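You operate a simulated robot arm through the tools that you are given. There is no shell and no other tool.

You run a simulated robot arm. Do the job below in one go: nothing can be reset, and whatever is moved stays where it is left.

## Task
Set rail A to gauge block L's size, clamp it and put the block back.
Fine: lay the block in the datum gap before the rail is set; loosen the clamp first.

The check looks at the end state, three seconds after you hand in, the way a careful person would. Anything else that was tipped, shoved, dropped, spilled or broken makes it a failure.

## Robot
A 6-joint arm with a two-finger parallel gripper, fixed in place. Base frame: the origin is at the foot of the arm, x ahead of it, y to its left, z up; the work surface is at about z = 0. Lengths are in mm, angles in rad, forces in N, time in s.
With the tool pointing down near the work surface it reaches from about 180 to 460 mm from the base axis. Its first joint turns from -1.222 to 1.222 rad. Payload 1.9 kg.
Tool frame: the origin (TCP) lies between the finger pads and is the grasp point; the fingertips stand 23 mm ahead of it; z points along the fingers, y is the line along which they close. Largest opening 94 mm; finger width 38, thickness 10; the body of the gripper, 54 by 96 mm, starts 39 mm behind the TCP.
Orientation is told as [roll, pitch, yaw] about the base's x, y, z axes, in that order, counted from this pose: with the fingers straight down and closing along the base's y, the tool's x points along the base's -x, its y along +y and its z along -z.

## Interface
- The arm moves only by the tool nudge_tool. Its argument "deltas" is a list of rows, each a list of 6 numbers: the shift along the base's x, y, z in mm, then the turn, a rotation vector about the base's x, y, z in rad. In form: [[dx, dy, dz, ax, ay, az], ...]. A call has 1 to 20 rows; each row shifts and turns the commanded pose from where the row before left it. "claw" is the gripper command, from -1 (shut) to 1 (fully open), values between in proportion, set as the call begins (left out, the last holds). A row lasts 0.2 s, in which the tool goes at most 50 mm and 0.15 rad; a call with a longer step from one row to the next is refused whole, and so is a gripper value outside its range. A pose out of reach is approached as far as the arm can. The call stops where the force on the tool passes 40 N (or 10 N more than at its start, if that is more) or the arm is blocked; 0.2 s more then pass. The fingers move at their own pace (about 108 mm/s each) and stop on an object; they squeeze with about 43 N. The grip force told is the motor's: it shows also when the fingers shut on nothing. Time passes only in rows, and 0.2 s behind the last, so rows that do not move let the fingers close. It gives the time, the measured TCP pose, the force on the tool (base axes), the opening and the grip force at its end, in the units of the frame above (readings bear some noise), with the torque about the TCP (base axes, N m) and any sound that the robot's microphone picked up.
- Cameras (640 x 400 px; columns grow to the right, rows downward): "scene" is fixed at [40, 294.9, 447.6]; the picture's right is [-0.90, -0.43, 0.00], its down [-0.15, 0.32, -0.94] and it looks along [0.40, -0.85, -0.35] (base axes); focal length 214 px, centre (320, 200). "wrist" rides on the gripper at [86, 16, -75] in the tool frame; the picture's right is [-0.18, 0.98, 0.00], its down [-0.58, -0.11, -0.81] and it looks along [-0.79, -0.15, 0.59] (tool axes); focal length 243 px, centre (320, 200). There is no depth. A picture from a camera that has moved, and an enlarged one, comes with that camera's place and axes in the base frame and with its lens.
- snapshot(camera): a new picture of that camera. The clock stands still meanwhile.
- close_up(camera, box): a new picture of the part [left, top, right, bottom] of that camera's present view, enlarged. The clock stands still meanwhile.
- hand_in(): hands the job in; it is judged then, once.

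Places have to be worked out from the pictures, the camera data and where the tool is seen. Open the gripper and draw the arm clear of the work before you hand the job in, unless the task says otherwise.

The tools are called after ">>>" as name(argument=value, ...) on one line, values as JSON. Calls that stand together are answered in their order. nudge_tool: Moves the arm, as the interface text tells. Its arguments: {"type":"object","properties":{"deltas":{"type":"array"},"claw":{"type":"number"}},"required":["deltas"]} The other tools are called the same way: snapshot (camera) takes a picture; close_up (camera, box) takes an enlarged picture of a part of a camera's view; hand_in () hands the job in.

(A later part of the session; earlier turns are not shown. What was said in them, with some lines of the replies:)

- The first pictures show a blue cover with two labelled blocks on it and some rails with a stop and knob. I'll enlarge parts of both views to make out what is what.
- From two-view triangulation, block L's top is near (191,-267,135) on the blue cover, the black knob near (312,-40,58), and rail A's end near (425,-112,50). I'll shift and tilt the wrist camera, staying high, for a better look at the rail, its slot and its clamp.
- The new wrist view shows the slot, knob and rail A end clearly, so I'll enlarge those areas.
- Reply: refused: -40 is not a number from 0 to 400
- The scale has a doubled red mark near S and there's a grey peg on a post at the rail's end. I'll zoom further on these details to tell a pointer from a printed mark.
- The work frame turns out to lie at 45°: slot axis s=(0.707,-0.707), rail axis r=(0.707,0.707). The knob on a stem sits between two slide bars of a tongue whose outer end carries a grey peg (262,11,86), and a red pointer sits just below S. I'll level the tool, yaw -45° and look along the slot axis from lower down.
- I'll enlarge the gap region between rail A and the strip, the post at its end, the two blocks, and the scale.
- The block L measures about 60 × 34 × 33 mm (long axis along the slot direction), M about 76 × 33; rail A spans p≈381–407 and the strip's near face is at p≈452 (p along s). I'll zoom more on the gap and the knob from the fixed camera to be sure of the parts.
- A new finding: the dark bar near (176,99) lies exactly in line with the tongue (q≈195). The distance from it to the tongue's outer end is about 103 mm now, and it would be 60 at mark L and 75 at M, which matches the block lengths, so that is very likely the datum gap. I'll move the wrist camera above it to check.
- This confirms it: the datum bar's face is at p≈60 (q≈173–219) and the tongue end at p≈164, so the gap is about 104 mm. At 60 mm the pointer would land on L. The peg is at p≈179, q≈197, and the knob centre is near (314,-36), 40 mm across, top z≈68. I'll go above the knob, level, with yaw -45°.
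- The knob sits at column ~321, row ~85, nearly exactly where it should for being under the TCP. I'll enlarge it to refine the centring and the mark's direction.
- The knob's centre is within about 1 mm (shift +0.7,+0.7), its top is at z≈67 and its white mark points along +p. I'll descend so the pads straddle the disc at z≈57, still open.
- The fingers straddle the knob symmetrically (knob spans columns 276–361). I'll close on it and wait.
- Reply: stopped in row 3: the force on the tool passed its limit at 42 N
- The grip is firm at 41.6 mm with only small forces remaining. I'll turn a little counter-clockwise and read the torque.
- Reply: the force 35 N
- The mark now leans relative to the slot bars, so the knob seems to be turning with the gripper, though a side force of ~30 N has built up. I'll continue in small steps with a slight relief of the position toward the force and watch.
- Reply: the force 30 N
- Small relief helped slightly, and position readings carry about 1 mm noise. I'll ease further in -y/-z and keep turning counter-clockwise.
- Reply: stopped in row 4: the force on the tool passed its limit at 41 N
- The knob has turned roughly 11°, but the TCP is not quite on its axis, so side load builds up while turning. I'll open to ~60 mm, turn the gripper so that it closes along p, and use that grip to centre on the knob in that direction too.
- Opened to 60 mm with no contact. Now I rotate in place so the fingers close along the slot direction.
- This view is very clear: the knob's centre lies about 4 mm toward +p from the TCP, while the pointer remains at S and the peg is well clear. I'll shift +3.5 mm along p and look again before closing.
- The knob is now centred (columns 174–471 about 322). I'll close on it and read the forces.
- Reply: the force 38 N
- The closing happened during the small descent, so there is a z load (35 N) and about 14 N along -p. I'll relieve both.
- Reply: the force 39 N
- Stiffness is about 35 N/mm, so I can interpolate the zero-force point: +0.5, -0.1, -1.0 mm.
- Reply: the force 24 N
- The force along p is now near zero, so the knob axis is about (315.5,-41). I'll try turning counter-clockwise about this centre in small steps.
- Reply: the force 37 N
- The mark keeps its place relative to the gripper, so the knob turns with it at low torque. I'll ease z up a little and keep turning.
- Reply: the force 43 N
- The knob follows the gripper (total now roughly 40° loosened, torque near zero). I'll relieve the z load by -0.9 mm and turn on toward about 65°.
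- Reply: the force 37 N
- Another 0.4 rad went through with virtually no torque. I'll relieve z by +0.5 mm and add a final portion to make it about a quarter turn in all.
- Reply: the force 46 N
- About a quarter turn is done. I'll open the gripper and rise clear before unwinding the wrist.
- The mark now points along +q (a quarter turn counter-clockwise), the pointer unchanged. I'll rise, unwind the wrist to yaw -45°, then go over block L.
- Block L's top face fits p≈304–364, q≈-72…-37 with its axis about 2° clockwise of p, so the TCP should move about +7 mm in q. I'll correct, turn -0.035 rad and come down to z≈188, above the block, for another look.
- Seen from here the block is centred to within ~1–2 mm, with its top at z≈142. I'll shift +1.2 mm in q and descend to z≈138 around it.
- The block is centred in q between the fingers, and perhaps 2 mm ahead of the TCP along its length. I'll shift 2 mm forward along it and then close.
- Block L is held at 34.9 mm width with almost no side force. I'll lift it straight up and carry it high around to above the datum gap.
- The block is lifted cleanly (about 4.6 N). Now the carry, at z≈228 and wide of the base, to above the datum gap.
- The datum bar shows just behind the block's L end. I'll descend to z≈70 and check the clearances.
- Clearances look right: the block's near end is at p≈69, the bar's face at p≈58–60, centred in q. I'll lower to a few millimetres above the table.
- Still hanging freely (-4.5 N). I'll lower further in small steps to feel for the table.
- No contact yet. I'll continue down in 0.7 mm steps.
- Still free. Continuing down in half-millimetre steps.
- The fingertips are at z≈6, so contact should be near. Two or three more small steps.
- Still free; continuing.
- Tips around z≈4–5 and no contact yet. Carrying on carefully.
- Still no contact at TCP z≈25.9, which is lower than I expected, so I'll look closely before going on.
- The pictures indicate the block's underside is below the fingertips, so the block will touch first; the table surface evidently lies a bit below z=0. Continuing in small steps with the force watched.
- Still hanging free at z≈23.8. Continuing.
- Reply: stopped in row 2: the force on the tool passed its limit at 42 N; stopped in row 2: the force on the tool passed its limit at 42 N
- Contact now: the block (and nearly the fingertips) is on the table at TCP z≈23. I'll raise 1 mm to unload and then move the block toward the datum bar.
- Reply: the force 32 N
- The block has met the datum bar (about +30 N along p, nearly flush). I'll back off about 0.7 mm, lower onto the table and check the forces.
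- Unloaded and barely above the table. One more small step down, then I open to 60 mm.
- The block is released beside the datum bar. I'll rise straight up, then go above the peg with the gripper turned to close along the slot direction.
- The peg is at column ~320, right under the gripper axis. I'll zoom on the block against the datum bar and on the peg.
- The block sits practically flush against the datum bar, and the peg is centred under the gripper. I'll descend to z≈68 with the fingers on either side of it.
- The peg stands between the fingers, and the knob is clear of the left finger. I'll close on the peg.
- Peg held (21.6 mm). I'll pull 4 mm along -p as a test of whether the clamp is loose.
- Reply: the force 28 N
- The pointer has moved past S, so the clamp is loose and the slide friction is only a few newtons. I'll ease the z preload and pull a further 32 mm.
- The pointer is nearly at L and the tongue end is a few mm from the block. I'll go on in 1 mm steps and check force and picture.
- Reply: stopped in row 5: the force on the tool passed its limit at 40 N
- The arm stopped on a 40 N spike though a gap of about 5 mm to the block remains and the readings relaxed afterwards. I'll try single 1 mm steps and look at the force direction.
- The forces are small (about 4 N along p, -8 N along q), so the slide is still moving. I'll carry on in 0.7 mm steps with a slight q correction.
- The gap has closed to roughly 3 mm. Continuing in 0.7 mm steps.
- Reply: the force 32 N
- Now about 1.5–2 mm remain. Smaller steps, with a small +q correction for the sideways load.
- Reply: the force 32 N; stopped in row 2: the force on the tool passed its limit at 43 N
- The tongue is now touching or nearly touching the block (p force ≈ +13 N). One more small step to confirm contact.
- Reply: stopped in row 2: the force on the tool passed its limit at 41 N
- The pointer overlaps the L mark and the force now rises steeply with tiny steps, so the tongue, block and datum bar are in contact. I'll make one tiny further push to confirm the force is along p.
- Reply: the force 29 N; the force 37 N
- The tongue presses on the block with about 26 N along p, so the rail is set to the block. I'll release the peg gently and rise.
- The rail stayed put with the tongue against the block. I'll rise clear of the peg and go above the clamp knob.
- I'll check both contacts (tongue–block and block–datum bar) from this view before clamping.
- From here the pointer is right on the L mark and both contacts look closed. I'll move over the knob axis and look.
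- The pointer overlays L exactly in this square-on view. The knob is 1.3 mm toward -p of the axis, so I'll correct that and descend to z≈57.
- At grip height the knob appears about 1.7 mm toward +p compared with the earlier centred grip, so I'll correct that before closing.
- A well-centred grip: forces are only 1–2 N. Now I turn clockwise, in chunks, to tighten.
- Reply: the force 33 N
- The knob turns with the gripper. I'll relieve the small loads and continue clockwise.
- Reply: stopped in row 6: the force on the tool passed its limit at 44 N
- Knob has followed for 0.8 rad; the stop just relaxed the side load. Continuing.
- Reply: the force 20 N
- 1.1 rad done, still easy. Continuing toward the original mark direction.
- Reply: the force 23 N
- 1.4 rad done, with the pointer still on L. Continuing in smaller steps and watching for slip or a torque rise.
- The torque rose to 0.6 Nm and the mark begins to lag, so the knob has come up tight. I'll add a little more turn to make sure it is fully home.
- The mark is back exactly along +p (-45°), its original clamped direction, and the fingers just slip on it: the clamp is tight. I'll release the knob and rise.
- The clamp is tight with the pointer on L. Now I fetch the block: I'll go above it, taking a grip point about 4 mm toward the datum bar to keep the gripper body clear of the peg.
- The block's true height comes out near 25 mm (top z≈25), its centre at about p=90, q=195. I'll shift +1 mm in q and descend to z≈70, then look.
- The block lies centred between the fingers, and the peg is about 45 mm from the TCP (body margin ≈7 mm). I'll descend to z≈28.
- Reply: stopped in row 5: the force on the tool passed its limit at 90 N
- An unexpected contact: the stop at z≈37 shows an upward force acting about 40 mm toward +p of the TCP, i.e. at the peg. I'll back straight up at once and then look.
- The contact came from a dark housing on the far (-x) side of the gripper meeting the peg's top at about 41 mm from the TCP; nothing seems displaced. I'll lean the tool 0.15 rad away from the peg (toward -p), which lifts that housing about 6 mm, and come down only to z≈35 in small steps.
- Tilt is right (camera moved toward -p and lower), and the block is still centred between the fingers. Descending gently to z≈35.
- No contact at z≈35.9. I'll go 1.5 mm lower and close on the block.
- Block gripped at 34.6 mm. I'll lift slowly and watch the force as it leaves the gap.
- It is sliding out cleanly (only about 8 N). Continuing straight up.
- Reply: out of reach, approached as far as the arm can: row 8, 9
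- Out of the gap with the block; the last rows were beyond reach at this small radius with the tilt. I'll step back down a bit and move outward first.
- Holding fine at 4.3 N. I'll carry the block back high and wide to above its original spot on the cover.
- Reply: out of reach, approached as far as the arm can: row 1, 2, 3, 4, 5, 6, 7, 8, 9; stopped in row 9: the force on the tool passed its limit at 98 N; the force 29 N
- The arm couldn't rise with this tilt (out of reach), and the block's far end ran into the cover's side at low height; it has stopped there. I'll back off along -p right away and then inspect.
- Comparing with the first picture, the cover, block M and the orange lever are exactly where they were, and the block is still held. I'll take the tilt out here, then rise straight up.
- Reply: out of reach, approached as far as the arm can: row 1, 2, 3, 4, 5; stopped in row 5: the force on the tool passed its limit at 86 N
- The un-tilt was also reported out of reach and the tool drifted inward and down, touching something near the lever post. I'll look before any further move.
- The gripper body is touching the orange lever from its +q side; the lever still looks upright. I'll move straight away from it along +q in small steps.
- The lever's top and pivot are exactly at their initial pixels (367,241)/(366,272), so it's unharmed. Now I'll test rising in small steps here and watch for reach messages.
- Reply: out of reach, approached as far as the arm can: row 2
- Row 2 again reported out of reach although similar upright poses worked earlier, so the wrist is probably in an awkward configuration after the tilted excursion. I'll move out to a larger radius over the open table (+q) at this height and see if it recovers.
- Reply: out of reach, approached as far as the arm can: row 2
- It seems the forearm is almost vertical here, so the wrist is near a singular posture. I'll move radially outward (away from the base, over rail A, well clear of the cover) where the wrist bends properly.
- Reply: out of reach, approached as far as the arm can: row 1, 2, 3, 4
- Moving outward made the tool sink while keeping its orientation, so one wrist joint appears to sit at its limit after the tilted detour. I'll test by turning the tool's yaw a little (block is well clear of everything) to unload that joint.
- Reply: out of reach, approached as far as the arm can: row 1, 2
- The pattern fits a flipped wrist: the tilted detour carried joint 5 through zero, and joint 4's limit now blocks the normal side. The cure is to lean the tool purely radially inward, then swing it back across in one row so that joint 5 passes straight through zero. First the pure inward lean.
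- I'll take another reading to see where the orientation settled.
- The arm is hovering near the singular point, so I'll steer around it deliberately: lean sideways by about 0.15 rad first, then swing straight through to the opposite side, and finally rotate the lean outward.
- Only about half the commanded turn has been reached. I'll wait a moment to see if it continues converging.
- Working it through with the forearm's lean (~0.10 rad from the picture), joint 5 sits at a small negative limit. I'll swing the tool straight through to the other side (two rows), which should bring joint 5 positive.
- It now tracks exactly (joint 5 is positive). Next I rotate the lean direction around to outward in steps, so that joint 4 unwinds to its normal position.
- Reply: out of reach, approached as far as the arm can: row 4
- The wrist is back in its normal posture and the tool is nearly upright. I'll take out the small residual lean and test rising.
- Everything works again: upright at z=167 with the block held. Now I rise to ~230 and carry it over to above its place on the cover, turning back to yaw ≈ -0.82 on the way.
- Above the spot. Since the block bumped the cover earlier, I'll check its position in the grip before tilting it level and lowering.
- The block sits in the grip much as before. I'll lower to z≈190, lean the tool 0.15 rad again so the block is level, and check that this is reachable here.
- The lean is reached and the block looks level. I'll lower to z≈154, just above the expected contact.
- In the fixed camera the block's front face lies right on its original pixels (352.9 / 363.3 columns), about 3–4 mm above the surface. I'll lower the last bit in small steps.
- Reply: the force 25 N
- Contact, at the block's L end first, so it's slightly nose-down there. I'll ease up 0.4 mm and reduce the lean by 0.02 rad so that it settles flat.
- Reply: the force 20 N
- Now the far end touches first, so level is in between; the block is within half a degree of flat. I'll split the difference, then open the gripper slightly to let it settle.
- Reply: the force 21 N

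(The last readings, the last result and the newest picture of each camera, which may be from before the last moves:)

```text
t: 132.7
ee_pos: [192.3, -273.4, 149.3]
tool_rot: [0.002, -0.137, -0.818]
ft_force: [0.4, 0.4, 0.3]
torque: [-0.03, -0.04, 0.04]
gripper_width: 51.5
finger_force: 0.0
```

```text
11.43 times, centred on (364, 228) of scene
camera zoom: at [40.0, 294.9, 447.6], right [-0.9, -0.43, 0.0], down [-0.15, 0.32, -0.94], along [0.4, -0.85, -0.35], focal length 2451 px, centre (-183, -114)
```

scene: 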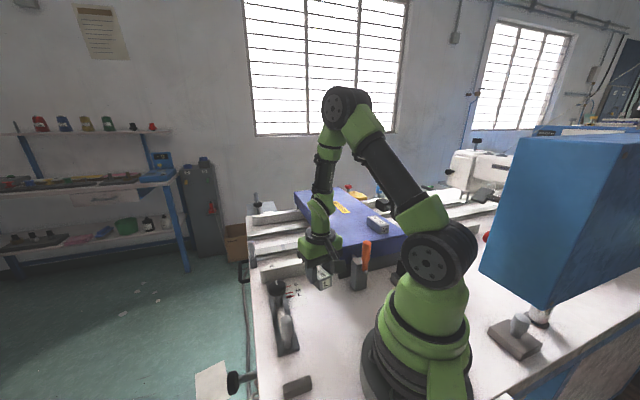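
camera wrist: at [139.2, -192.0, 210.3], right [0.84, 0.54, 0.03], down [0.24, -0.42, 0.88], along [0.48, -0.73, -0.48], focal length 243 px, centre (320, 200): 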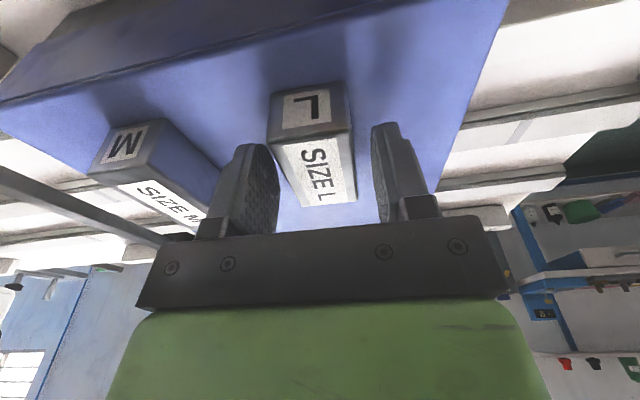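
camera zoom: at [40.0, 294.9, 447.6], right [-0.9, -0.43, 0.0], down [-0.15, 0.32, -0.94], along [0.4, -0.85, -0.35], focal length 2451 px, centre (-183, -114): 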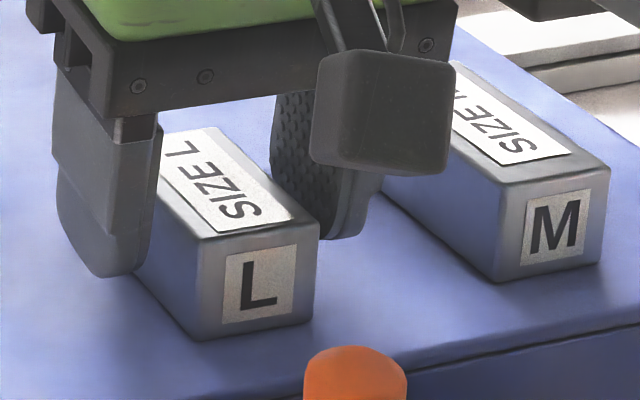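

The block is back flat on the cover within about 2 mm of where it was. I'll rise straight up, take out the lean and go high and clear.

>>> nudge_tool(deltas=[[0, 0, 5, 0, 0, 0], [0, 0, 15, 0, 0, 0], [0, 0, 25, 0, 0, 0], [0, 0, 25, 0, 0, 0], [0, 0, 0, 0.05, 0.0465, 0], [0, 0, 0, 0.05, 0.0465, 0], [0, 0, 20, 0, 0, 0], [0, 0, 20, 0, 0, 0], [0, 0, 0, 0, 0, 0]])

>>> snapshot(camera="wrist")

>>> snapshot(camera="scene")

```text
t: 134.7
ee_pos: [191.8, -274.6, 259.8]
tool_rot: [0.0, -0.001, -0.816]
ft_force: [0.0, -0.2, -0.6]
torque: [-0.01, 0.01, -0.05]
gripper_width: 51.6
finger_force: 0.1
```

```text
taken
camera wrist: at [144.9, -200.1, 332.7], right [0.84, 0.54, 0.0], down [0.32, -0.5, 0.81], along [0.43, -0.68, -0.59], focal length 243 px, centre (320, 200)
```

wrist: 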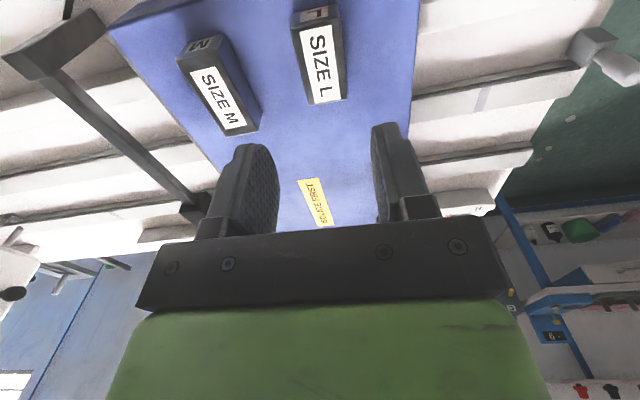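

```text
taken
```

scene: 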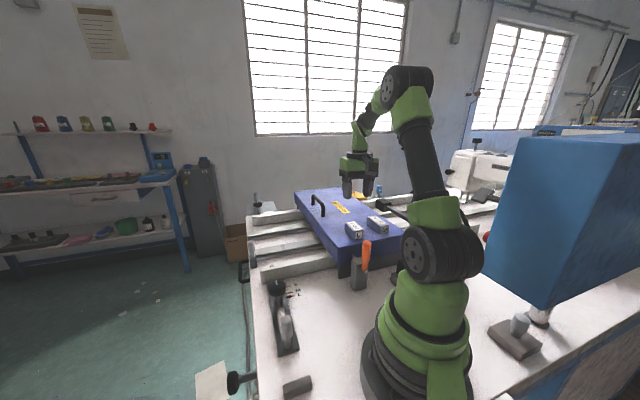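

All clear above the cover. I'll compare the same close-ups with the first ones: blocks, lever, cover, rail scale, knob and datum gap.

>>> close_up(camera="scene", box=[330, 200, 410, 250])

>>> close_up(camera="scene", box=[256, 270, 320, 340])

>>> close_up(camera="scene", box=[240, 170, 440, 295])

>>> close_up(camera="scene", box=[256, 300, 352, 400])

```text
8.00 times, centred on (370, 225) of scene
camera zoom: at [40.0, 294.9, 447.6], right [-0.9, -0.43, 0.0], down [-0.15, 0.32, -0.94], along [0.4, -0.85, -0.35], focal length 1716 px, centre (-80, 0)
```

zoom: 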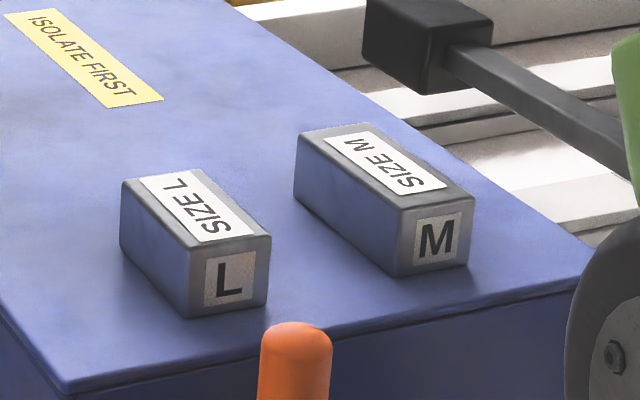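

```text
5.71 times, centred on (288, 305) of scene
camera zoom: at [40.0, 294.9, 447.6], right [-0.9, -0.43, 0.0], down [-0.15, 0.32, -0.94], along [0.4, -0.85, -0.35], focal length 1226 px, centre (503, -400)
```

zoom: 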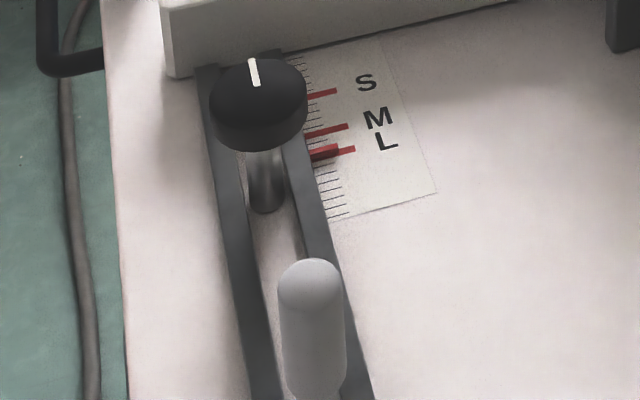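

```text
3.20 times, centred on (340, 232) of scene
camera zoom: at [40.0, 294.9, 447.6], right [-0.9, -0.43, 0.0], down [-0.15, 0.32, -0.94], along [0.4, -0.85, -0.35], focal length 686 px, centre (256, 96)
```

zoom: 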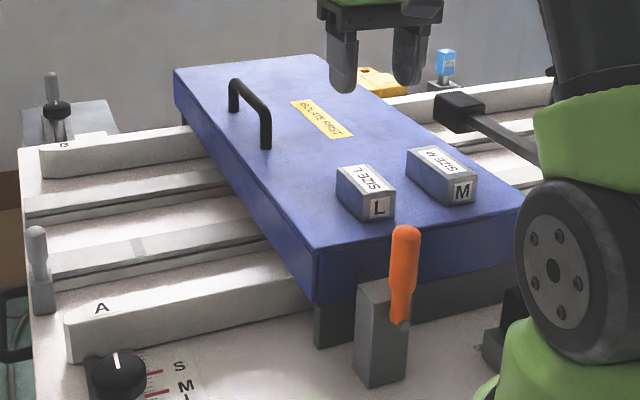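

```text
4.00 times, centred on (304, 350) of scene
camera zoom: at [40.0, 294.9, 447.6], right [-0.9, -0.43, 0.0], down [-0.15, 0.32, -0.94], along [0.4, -0.85, -0.35], focal length 858 px, centre (384, -400)
```

zoom: 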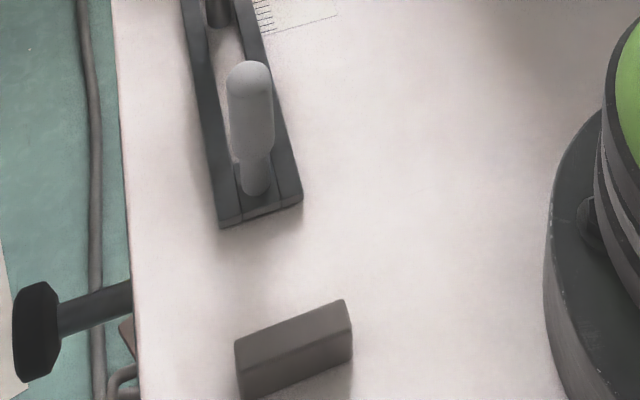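

Block L and M, lever, cover and handle all match the first pictures; the pointer is on L and the knob mark is back at its clamped direction. I'll draw the arm back to about its starting pose with the gripper open and take a last look.

>>> nudge_tool(deltas=[[0, 0, 40, 0, 0, 0.05], [3, 14, 40, 0, 0, 0.1], [3, 14, 40, 0, 0, 0.1], [3, 14, 30, 0, 0, 0.1], [4, 20, 10, 0, 0, 0.1], [4, 20, 5, 0, 0, 0.1], [4, 20, 3, 0, 0, 0.1], [5, 20, 0, 0, 0, 0.1], [4, 20, 0, 0, 0, 0.066], [0, 0, 0, 0, 0, 0]], claw=1)

>>> snapshot(camera="wrist")

>>> close_up(camera="wrist", box=[240, 0, 480, 150])

>>> snapshot(camera="scene")

>>> close_up(camera="scene", box=[264, 276, 312, 306])

```text
t: 136.9
ee_pos: [221.2, -131.9, 429.3]
tool_rot: [-0.001, -0.002, -0.002]
ft_force: [0.3, 0.2, 0.8]
torque: [-0.01, -0.02, 0.05]
gripper_width: 93.9
finger_force: 0.2
```

```text
taken
camera wrist: at [135.6, -115.0, 501.3], right [0.19, 0.98, 0.0], down [0.58, -0.11, 0.81], along [0.79, -0.15, -0.59], focal length 243 px, centre (320, 200)
```

wrist: 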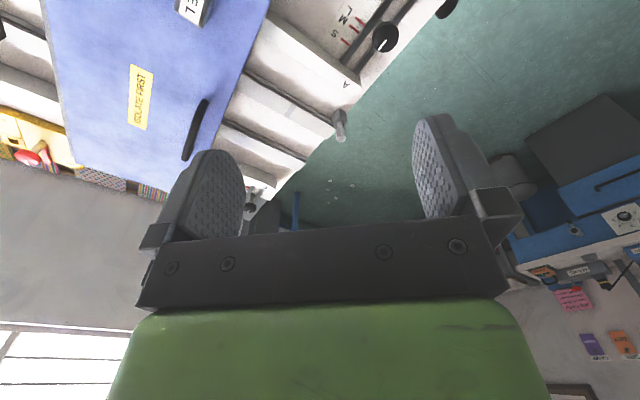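

```text
2.67 times, centred on (360, 75) of wrist
camera zoom: at [135.6, -115.0, 501.3], right [0.19, 0.98, 0.0], down [0.58, -0.11, 0.81], along [0.79, -0.15, -0.59], focal length 647 px, centre (213, 533)
```

zoom: 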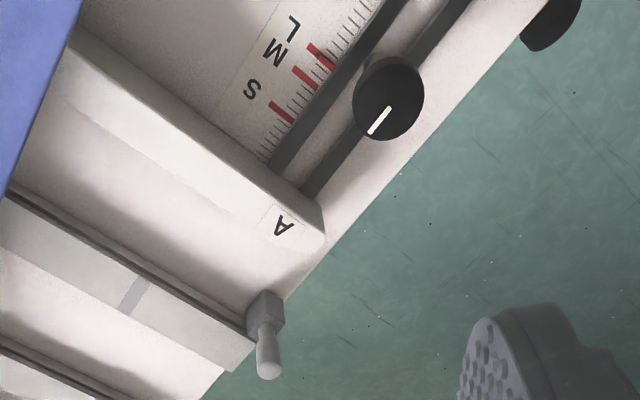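

```text
taken
```

scene: 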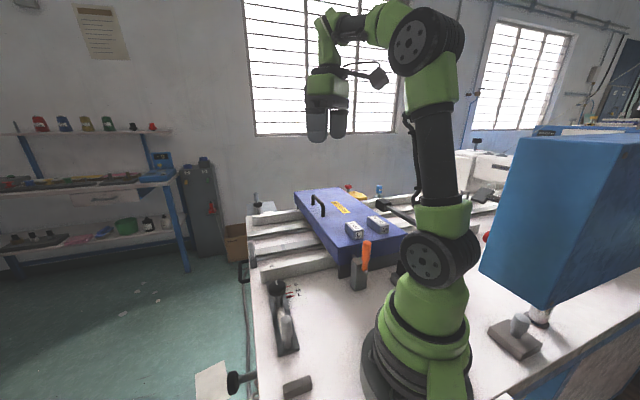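

```text
13.33 times, centred on (288, 291) of scene
camera zoom: at [40.0, 294.9, 447.6], right [-0.9, -0.43, 0.0], down [-0.15, 0.32, -0.94], along [0.4, -0.85, -0.35], focal length 2860 px, centre (747, -1013)
```

zoom: 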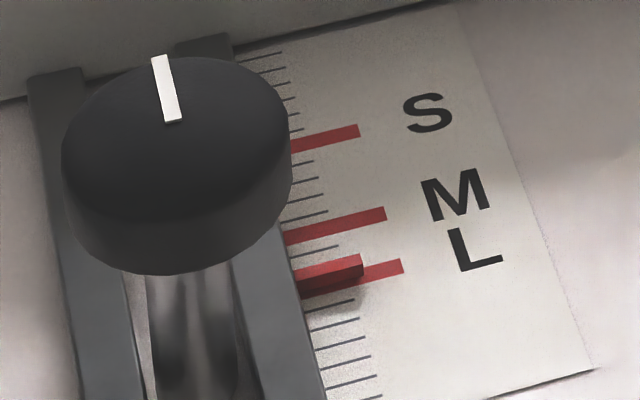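

The rail pointer stands on L and the knob's mark is at its original clamped direction. Block L is back on the cover, nothing else looks changed, and the arm is clear with the gripper open. I'm handing the job in.

>>> hand_in()

```text
The job is handed in.
```

Rail A is set to block L and clamped, and the block is back on the blue cover about 2 mm from where it started. The job is handed in; no verdict has come back yet.

- **Setting:** I loosened the clamp knob a quarter turn. I laid block L in the gap between the datum bar and the end of rail A's slide, then pulled the slide up until it pressed on the block. The pointer ended on the L mark.
- **Clamping:** I tightened the knob until my fingers slipped on it. Its white mark is back in its original direction, and the pointer stayed on L. I did not try to push the rail afterwards to prove the clamp holds.
- **Contacts along the way:** There were three unplanned ones.
  - The gripper housing pressed down on the rail's grey handle at up to about 90 N while I was fetching the block.
  - The held block ran into the side of the cover at about 98 N, after the arm could not rise in a tilted pose.
  - The gripper then touched the orange lever at about 86 N.

Afterwards I compared the pictures with the first ones. The cover, block M and the lever were where they started, and the rail had not moved off L.

The gripper is open and the arm is back near its starting pose, clear of the work.
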